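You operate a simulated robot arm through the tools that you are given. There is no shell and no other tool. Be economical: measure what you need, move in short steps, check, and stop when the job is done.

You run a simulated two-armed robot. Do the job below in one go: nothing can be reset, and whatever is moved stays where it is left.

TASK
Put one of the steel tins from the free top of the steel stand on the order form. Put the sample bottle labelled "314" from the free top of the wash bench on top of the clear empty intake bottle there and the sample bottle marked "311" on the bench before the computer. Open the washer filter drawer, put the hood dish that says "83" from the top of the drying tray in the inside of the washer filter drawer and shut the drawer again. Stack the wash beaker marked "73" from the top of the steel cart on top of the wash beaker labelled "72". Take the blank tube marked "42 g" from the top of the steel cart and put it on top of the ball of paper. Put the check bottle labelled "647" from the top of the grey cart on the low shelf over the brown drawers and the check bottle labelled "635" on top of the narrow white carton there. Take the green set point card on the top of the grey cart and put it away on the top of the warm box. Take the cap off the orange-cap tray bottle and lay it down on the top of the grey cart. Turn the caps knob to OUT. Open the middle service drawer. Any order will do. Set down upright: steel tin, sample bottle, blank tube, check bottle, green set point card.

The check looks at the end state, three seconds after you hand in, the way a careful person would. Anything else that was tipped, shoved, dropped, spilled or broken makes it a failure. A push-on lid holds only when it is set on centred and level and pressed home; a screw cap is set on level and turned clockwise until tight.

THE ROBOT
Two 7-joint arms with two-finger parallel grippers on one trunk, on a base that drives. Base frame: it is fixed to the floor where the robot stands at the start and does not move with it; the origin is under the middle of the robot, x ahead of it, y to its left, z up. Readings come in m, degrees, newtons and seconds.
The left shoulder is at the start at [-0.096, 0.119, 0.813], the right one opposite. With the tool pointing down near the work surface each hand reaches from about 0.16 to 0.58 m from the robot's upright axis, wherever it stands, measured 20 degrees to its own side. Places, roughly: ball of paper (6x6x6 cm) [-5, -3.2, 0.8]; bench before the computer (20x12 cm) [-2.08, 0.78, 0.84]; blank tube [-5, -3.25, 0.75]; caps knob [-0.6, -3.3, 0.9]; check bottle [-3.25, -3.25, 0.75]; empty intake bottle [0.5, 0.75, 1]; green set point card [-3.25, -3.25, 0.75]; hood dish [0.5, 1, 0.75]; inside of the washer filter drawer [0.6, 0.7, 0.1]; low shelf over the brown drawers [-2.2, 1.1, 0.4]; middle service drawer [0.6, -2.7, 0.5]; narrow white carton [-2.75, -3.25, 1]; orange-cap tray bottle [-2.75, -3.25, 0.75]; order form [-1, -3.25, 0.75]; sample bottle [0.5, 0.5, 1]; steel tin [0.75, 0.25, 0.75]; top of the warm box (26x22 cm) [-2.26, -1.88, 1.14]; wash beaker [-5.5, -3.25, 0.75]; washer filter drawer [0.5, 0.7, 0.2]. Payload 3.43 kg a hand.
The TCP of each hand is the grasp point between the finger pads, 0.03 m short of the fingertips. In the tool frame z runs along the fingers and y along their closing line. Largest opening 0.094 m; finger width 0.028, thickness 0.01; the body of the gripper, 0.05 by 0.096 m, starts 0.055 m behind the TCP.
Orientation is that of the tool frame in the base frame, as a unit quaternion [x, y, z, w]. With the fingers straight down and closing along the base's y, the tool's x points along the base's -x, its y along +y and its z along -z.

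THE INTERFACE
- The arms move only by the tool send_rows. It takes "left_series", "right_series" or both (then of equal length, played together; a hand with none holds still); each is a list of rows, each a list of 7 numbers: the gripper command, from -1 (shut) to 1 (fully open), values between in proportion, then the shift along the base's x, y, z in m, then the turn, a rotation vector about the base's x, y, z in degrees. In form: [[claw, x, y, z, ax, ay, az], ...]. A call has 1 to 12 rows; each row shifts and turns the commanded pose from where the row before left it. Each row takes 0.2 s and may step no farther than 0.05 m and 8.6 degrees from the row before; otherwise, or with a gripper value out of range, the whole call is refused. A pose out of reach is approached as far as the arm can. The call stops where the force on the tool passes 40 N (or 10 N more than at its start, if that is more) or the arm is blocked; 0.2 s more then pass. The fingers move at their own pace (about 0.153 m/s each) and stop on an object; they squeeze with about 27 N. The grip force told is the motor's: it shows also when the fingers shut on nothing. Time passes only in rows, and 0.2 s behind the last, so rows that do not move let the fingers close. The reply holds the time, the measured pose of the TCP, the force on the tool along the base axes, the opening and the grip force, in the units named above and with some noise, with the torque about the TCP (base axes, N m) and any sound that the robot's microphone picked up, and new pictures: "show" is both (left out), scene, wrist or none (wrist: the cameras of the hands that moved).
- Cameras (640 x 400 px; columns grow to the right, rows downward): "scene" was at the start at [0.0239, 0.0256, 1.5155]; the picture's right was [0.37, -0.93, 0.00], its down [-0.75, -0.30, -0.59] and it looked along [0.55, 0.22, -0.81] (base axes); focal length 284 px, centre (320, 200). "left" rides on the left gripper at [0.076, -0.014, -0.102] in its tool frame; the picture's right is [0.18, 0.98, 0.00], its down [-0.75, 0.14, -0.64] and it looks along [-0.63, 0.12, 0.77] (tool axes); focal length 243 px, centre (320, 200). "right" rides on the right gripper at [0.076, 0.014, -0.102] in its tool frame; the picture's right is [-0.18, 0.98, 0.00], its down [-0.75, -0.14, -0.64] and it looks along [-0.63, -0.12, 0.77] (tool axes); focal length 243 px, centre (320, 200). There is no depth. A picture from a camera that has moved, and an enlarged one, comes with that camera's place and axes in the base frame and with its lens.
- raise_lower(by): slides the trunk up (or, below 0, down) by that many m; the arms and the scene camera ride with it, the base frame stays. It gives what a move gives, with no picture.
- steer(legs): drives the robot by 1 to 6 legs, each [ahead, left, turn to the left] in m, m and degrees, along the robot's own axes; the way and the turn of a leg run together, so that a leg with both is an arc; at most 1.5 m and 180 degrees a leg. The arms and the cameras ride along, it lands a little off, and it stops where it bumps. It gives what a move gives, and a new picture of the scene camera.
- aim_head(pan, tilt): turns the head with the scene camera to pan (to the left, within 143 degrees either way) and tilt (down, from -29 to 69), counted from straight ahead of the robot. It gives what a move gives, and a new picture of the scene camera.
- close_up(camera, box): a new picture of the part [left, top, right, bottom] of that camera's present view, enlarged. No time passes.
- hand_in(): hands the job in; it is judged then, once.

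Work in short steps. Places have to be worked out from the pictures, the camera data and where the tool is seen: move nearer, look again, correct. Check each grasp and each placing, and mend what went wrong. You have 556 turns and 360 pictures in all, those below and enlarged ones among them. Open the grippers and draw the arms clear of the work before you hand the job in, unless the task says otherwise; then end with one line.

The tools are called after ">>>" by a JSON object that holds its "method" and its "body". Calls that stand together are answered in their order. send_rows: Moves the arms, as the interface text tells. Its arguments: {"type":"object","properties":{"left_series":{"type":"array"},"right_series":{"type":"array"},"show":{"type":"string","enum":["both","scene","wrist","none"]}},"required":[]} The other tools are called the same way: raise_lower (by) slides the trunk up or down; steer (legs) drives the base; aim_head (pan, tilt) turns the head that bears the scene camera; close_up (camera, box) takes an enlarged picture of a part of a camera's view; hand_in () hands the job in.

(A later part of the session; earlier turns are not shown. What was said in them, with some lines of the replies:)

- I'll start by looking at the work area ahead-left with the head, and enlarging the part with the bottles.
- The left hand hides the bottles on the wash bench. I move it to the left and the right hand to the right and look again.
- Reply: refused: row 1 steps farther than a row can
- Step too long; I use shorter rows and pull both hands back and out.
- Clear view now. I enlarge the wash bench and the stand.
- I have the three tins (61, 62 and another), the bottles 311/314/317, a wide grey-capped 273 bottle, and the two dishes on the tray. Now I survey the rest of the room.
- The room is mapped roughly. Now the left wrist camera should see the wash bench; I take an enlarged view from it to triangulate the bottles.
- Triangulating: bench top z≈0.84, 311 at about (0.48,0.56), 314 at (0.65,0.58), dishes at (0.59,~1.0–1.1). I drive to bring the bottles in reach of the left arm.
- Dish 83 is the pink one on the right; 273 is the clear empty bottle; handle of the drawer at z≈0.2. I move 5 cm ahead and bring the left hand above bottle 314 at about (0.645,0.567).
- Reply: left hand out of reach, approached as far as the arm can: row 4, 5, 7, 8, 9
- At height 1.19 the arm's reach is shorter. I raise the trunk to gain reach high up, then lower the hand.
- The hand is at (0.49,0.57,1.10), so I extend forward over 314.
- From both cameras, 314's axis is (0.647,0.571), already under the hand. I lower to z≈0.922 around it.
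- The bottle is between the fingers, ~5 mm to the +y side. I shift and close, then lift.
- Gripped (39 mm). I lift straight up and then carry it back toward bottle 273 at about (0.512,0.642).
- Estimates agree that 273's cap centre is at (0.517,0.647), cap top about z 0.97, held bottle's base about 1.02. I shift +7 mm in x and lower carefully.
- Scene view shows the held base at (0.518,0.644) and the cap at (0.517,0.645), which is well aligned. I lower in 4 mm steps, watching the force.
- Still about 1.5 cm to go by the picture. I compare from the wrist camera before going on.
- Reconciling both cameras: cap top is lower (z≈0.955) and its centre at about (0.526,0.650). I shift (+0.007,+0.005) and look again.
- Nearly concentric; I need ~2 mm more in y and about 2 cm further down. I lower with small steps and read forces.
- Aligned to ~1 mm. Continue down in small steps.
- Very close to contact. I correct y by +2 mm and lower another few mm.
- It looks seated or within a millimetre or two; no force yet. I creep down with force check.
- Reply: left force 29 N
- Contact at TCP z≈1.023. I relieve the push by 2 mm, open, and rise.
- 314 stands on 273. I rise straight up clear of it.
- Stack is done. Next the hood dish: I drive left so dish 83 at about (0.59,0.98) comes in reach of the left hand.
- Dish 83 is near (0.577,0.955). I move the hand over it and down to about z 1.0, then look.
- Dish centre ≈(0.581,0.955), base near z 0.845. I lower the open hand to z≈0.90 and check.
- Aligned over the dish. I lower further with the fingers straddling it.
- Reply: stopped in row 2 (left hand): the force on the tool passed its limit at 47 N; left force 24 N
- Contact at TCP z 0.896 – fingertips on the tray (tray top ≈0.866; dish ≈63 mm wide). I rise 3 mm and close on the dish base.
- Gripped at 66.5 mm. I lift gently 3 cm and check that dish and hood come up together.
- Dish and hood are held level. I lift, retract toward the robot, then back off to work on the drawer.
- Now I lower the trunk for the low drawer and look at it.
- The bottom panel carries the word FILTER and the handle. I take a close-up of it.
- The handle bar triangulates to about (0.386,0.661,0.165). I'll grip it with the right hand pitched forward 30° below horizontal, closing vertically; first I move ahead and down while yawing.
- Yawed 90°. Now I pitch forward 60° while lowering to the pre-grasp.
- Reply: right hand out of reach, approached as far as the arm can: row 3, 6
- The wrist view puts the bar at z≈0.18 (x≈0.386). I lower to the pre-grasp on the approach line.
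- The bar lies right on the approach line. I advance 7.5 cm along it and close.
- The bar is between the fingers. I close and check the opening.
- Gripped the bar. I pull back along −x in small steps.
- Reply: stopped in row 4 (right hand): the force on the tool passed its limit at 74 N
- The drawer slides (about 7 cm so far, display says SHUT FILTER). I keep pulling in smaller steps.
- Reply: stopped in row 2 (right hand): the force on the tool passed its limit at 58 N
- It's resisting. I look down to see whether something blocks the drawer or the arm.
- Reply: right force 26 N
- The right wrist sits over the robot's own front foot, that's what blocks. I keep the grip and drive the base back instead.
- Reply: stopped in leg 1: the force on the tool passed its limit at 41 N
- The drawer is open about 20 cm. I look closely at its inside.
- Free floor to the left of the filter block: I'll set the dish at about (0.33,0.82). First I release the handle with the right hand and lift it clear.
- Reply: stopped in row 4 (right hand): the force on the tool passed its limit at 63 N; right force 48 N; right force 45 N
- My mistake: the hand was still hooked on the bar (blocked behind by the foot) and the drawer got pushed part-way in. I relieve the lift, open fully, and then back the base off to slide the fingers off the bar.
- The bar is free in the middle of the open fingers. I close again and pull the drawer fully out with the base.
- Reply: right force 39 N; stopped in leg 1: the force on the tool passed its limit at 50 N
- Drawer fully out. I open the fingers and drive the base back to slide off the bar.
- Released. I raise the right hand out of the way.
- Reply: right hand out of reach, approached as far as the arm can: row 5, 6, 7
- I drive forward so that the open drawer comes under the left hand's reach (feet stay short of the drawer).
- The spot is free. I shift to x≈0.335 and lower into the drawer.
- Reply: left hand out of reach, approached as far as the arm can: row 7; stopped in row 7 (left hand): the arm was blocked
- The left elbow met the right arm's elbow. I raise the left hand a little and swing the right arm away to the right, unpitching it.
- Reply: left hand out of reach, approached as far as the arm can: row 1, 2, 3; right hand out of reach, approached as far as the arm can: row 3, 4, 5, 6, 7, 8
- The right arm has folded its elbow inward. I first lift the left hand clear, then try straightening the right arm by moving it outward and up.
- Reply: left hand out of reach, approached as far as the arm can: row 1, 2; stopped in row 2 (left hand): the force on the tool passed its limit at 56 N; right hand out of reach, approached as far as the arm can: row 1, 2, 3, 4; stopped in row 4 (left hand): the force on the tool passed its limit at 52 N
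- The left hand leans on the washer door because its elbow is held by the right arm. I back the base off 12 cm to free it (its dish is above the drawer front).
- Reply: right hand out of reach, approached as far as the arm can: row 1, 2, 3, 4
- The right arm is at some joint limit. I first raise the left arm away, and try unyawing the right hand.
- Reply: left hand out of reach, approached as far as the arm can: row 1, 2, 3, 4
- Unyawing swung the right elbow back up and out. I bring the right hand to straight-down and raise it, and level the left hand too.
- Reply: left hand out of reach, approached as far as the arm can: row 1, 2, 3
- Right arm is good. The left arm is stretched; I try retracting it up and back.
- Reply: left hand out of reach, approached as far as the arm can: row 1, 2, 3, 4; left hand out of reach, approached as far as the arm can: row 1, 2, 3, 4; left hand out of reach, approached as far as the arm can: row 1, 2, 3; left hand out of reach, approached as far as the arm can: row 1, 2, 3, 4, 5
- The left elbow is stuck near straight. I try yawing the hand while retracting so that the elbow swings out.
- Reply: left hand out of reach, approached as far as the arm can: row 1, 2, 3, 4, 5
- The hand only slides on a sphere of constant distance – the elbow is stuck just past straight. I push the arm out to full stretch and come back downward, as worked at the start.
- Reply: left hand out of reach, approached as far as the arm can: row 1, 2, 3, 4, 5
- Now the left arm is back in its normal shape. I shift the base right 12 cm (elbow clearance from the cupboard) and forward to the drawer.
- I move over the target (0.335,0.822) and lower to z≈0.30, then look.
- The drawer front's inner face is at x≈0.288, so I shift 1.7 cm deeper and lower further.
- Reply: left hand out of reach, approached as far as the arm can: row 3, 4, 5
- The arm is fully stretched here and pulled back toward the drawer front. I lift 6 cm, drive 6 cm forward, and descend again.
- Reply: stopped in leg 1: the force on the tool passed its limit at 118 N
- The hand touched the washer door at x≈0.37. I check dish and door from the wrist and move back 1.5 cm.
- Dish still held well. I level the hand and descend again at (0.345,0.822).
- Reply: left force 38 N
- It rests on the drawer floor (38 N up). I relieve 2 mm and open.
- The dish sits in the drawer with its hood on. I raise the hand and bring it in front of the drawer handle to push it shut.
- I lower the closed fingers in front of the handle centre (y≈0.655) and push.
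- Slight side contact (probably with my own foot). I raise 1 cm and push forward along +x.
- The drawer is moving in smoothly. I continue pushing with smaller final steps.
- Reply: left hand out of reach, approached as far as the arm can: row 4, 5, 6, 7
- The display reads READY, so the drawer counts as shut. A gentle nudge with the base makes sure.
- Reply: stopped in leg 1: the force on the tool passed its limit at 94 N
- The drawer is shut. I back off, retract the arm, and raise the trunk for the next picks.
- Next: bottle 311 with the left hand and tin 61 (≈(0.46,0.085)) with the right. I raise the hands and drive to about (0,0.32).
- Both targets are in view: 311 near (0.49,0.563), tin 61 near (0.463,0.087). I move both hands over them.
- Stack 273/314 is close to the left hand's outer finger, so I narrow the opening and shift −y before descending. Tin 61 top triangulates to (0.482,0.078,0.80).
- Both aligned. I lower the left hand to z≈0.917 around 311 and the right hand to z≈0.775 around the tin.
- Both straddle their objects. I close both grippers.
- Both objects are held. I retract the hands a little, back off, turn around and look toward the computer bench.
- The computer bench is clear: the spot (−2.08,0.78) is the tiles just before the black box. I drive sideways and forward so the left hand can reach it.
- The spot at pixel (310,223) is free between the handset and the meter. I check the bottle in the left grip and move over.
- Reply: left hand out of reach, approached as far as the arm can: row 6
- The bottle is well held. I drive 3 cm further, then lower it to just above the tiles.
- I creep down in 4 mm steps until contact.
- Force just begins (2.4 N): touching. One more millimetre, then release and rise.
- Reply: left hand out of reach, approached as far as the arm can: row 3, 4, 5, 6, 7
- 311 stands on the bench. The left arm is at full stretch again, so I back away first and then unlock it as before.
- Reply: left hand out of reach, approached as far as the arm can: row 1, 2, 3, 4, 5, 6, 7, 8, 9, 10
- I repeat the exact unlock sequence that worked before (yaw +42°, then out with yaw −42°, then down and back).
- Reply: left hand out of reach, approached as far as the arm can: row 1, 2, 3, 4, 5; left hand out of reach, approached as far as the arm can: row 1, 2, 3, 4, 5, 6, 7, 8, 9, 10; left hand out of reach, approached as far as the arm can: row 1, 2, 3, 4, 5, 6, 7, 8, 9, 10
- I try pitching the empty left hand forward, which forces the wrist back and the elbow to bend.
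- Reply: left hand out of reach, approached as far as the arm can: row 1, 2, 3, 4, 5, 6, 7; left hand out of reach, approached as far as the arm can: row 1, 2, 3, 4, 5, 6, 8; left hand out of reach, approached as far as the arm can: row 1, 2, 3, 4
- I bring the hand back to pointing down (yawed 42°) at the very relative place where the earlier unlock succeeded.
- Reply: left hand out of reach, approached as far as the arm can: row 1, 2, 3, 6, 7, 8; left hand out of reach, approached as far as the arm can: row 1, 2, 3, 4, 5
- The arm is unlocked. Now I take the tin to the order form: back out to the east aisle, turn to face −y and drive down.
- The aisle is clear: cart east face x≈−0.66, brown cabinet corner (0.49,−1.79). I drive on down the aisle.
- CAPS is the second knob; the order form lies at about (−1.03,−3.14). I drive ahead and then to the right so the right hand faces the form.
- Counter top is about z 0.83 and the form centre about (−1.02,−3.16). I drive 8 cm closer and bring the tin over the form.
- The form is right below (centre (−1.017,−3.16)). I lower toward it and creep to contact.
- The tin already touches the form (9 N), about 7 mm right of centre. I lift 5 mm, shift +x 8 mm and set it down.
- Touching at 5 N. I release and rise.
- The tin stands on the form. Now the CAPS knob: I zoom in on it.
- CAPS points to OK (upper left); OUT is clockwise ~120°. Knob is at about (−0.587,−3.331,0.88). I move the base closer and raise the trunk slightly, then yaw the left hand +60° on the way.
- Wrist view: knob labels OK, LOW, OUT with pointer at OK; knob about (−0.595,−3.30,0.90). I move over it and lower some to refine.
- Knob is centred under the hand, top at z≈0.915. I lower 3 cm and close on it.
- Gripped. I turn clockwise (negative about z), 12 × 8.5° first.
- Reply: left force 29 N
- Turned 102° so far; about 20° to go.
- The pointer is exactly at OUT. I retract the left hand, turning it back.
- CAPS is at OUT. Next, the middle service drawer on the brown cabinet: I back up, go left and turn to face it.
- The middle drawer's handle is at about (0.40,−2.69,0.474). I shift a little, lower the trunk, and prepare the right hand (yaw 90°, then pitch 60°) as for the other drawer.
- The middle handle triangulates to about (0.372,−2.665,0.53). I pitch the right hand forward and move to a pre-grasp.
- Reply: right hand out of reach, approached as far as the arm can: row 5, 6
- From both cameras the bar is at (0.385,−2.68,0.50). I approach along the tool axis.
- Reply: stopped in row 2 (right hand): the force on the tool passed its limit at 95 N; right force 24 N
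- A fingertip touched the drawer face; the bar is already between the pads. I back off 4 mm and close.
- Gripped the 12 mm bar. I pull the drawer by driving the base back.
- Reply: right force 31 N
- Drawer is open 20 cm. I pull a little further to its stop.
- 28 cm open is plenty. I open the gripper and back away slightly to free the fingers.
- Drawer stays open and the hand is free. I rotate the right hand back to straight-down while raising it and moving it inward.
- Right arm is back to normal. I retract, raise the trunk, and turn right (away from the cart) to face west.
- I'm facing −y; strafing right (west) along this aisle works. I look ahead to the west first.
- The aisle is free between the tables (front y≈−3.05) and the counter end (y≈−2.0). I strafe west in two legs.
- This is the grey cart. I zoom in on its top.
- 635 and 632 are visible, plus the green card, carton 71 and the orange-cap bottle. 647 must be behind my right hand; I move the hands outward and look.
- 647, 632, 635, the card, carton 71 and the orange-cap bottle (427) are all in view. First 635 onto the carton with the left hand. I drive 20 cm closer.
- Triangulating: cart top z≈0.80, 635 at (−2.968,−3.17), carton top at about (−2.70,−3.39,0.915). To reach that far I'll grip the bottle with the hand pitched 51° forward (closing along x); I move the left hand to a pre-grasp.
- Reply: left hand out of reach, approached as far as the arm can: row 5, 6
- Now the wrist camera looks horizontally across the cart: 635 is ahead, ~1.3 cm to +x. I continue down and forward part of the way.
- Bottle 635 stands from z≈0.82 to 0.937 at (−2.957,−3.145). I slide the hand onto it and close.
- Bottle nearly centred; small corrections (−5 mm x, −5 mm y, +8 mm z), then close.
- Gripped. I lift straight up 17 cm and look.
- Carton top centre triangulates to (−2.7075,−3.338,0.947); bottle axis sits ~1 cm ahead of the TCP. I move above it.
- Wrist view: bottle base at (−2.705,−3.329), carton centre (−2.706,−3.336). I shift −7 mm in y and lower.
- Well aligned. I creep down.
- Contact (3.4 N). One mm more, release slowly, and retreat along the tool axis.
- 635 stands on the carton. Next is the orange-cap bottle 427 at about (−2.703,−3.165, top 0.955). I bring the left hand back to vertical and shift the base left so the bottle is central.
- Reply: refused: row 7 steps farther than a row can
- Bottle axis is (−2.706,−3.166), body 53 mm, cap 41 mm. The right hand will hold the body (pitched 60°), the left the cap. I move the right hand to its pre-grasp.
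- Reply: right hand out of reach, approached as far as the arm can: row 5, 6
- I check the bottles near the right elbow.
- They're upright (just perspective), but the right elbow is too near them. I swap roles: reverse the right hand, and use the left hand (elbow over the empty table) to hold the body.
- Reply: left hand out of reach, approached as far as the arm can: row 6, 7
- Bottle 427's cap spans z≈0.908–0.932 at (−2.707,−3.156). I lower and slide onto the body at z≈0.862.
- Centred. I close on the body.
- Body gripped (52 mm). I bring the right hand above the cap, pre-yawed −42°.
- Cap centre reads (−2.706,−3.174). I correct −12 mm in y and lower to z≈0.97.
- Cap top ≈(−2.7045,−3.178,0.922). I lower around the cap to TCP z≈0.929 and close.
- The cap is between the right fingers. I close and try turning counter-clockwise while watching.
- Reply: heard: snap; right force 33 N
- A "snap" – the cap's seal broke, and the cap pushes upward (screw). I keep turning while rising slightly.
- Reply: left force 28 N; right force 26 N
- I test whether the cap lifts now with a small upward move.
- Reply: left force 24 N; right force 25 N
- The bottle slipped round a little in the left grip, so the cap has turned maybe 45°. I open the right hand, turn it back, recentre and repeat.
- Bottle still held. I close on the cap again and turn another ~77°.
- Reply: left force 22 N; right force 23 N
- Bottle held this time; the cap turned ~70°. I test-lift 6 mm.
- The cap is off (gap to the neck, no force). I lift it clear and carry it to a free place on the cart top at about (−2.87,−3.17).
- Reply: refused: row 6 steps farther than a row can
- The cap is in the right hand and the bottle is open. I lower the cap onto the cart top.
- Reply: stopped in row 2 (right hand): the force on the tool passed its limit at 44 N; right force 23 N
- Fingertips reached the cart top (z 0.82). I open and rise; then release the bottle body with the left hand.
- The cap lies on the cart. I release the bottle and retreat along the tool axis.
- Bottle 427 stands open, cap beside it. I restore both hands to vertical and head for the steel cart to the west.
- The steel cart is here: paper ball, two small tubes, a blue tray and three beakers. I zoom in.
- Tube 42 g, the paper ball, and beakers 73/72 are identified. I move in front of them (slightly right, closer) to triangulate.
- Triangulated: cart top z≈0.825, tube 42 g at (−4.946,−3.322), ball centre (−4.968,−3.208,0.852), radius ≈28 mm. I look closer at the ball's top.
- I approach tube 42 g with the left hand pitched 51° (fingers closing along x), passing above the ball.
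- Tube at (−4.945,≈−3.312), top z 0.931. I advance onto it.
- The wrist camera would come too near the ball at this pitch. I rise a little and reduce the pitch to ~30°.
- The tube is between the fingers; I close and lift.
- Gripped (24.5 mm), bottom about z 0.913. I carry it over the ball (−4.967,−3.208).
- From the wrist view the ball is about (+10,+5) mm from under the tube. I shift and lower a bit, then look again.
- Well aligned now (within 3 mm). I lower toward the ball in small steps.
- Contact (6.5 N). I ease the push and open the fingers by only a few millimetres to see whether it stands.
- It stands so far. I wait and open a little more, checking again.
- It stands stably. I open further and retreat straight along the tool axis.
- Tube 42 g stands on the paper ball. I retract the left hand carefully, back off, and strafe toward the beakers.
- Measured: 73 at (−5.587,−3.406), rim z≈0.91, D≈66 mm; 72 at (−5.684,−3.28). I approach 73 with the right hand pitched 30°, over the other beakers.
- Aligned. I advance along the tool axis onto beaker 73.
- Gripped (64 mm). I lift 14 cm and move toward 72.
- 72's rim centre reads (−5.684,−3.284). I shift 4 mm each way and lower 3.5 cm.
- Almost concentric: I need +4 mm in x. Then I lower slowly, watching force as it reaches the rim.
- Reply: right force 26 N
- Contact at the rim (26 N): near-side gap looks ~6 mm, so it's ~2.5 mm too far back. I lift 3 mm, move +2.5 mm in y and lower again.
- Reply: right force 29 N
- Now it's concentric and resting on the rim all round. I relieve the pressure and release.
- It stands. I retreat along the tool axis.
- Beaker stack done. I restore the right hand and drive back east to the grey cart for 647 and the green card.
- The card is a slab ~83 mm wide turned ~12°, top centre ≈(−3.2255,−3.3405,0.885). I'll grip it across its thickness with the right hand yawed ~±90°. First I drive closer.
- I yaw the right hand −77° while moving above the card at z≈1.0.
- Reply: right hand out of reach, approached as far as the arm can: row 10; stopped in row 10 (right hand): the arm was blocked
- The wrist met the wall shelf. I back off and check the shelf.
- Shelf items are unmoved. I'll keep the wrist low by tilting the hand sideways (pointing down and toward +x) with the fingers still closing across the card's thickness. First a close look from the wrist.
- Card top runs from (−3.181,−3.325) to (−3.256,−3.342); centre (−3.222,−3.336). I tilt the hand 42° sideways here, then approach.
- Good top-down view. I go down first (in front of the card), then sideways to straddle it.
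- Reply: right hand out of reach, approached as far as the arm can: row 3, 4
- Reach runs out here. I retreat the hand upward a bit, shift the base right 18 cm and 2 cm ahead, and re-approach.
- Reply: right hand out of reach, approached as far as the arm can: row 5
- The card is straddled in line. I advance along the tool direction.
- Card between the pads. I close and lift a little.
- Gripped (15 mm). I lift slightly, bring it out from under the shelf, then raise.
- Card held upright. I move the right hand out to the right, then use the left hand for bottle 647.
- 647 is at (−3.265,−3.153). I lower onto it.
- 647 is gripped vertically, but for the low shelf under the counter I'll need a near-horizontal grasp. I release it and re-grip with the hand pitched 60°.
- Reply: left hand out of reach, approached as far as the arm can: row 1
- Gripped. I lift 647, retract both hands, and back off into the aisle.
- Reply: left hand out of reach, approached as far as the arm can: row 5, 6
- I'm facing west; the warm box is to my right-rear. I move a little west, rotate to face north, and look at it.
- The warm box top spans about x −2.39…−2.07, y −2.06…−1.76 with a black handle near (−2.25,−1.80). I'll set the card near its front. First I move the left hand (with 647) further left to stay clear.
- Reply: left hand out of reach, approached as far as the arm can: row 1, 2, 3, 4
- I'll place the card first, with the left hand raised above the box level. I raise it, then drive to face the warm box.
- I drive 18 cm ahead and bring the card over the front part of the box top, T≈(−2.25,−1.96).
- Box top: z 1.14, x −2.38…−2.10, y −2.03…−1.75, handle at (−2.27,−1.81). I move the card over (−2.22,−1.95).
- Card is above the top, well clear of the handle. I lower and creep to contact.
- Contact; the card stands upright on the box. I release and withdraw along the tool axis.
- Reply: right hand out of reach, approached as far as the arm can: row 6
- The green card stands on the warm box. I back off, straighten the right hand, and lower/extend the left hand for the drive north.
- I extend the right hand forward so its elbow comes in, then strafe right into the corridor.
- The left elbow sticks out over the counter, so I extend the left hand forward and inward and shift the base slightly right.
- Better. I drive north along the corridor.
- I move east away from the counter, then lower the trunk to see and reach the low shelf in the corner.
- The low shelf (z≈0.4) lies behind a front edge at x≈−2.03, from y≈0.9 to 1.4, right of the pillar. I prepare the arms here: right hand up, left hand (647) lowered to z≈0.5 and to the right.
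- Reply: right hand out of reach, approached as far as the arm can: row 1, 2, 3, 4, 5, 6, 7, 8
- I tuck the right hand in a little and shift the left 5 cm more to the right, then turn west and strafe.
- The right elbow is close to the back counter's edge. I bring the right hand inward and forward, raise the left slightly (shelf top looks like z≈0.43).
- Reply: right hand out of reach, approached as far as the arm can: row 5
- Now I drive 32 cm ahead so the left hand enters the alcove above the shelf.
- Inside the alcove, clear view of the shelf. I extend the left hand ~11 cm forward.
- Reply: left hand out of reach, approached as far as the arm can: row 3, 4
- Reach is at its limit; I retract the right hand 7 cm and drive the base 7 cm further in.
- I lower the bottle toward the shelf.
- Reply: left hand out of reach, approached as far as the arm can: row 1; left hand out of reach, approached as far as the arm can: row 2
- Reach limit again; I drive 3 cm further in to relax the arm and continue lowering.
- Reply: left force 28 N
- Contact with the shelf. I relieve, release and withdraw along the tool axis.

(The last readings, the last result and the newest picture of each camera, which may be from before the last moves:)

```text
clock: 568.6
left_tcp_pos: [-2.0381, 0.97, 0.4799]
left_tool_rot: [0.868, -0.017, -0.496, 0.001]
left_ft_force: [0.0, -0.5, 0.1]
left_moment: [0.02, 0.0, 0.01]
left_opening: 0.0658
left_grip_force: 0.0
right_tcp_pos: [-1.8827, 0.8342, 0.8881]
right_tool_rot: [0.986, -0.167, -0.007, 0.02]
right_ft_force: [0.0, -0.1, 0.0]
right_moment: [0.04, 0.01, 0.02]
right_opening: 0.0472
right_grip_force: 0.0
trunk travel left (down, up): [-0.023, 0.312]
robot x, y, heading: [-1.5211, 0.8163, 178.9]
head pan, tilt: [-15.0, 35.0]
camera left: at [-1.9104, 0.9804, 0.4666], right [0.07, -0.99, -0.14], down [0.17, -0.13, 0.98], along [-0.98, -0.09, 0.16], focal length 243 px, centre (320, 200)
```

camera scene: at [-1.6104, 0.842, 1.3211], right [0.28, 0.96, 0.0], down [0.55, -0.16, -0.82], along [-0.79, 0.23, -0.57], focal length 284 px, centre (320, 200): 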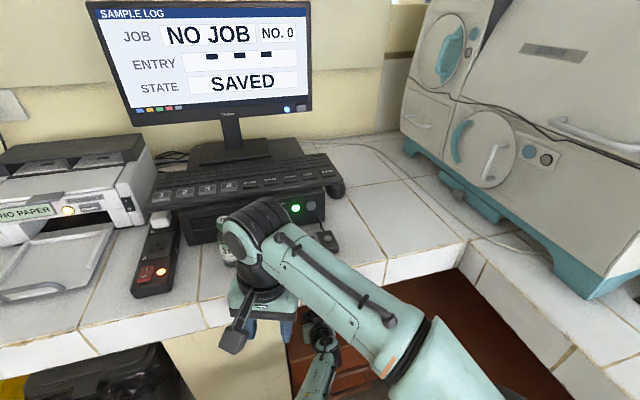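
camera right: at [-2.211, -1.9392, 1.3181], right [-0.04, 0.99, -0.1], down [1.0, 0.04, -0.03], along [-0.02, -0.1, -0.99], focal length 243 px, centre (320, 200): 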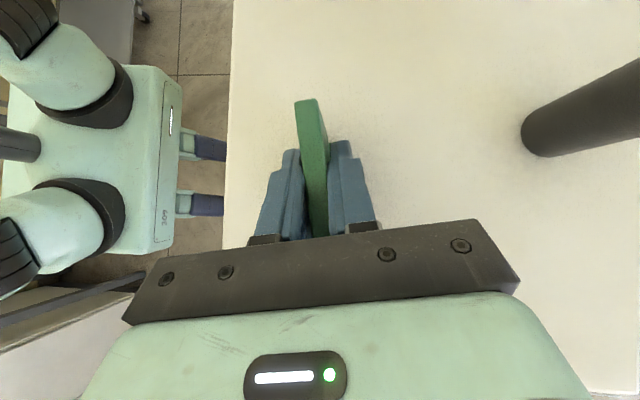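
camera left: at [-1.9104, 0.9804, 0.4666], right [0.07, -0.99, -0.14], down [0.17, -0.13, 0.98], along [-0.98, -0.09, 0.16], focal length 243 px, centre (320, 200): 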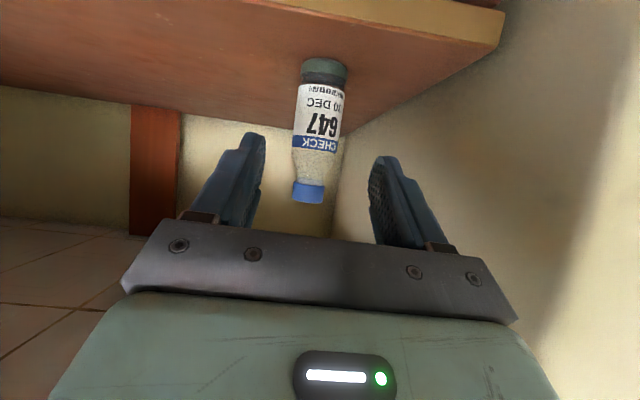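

647 stands upright on the low shelf. I back the robot out.

>>> {"method": "steer", "body": {"legs": [[-0.5, 0, 0]]}}

>>> {"method": "aim_head", "body": {"pan": -5, "tilt": 25}}

```text
clock: 571.6
left_tcp_pos: [-1.5455, 0.9613, 0.4788]
left_tool_rot: [0.868, -0.018, -0.496, 0.001]
left_ft_force: [-0.5, -0.1, -0.7]
left_moment: [-0.01, -0.01, -0.01]
left_opening: 0.0659
left_grip_force: 0.0
right_tcp_pos: [-1.3896, 0.8265, 0.889]
right_tool_rot: [0.986, -0.167, -0.008, 0.021]
right_ft_force: [-0.7, 1.1, -0.4]
right_moment: [0.0, -0.01, -0.01]
right_opening: 0.0469
right_grip_force: 0.0
trunk travel left (down, up): [-0.023, 0.312]
robot x, y, heading: [-1.0328, 0.8085, 179.0]
head pan, tilt: [-15.0, 35.0]
camera scene: at [-1.1165, 0.8331, 1.3212], right [0.28, 0.96, 0.0], down [0.55, -0.16, -0.82], along [-0.79, 0.23, -0.57], focal length 284 px, centre (320, 200)
```

scene: 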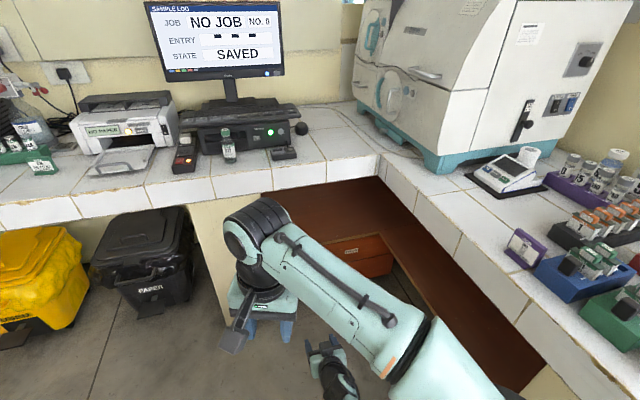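

```text
clock: 572.3
left_tcp_pos: [-1.5454, 0.9606, 0.4786]
left_tool_rot: [0.868, -0.017, -0.496, 0.002]
left_ft_force: [0.5, 0.2, 0.8]
left_moment: [0.01, 0.01, 0.02]
left_opening: 0.0656
left_grip_force: 0.1
right_tcp_pos: [-1.39, 0.8272, 0.8899]
right_tool_rot: [0.986, -0.166, -0.007, 0.02]
right_ft_force: [-1.0, 0.4, 0.3]
right_moment: [0.02, 0.0, -0.02]
right_opening: 0.047
right_grip_force: 0.1
trunk travel left (down, up): [-0.023, 0.312]
robot x, y, heading: [-1.0294, 0.8145, 179.0]
head pan, tilt: [-5.0, 25.0]
camera scene: at [-1.1237, 0.8186, 1.3369], right [0.1, 0.99, 0.0], down [0.42, -0.04, -0.91], along [-0.9, 0.1, -0.42], focal length 284 px, centre (320, 200)
```

scene: 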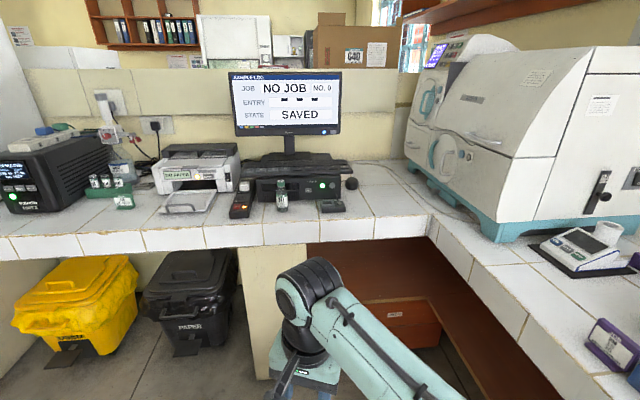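

>>> {"method": "close_up", "body": {"camera": "left", "box": [200, 40, 420, 200]}}

>>> {"method": "close_up", "body": {"camera": "scene", "box": [220, 140, 380, 240]}}

```text
2.50 times, centred on (310, 120) of left
camera zoom: at [-1.4176, 0.9714, 0.4659], right [0.07, -0.99, -0.14], down [0.17, -0.13, 0.98], along [-0.98, -0.09, 0.16], focal length 606 px, centre (345, 400)
```

zoom: 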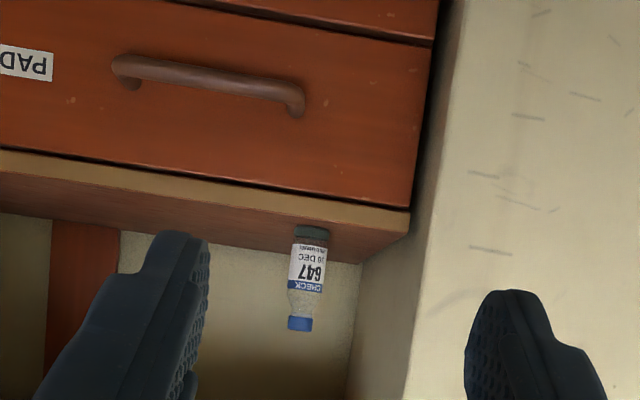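

```text
4.00 times, centred on (300, 190) of scene
camera zoom: at [-1.1237, 0.8186, 1.3369], right [0.1, 0.99, 0.0], down [0.42, -0.04, -0.91], along [-0.9, 0.1, -0.42], focal length 1137 px, centre (400, 240)
```

zoom: 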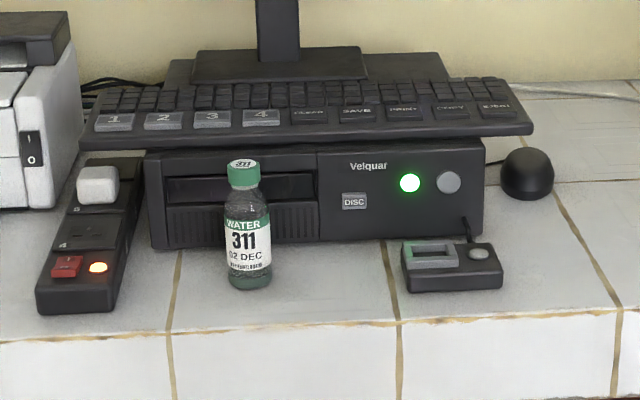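

Everything is placed and checked. I open both grippers in free space and hand in.

>>> {"method": "send_rows", "body": {"left_series": [[1, 0, 0, 0, 0, 0, 0], [1, 0, 0, 0, 0, 0, 0], [1, 0, 0, 0, 0, 0, 0]], "right_series": [[1, 0, 0, 0, 0, 0, 0], [1, 0, 0, 0, 0, 0, 0], [1, 0, 0, 0, 0, 0, 0]], "show": "none"}}

>>> {"method": "hand_in", "body": {}}

```text
clock: 573.1
left_tcp_pos: [-1.545, 0.9602, 0.4784]
left_tool_rot: [0.868, -0.017, -0.496, 0.002]
left_ft_force: [-0.3, -0.2, -0.2]
left_moment: [-0.02, -0.03, 0.01]
left_opening: 0.0938
left_grip_force: 0.1
right_tcp_pos: [-1.3889, 0.8263, 0.8888]
right_tool_rot: [0.986, -0.167, -0.006, 0.021]
right_ft_force: [0.2, 0.1, 0.0]
right_moment: [0.01, 0.0, -0.03]
right_opening: 0.0939
right_grip_force: 0.1
trunk travel left (down, up): [-0.023, 0.312]
robot x, y, heading: [-1.0282, 0.8135, 178.8]
head pan, tilt: [-5.0, 25.0]
```

```text
The job is handed in.
```

I did every part of the task and handed the job in; each placing looked right in the camera pictures when I made it, but I did not go back at the end to re-check the earlier ones.
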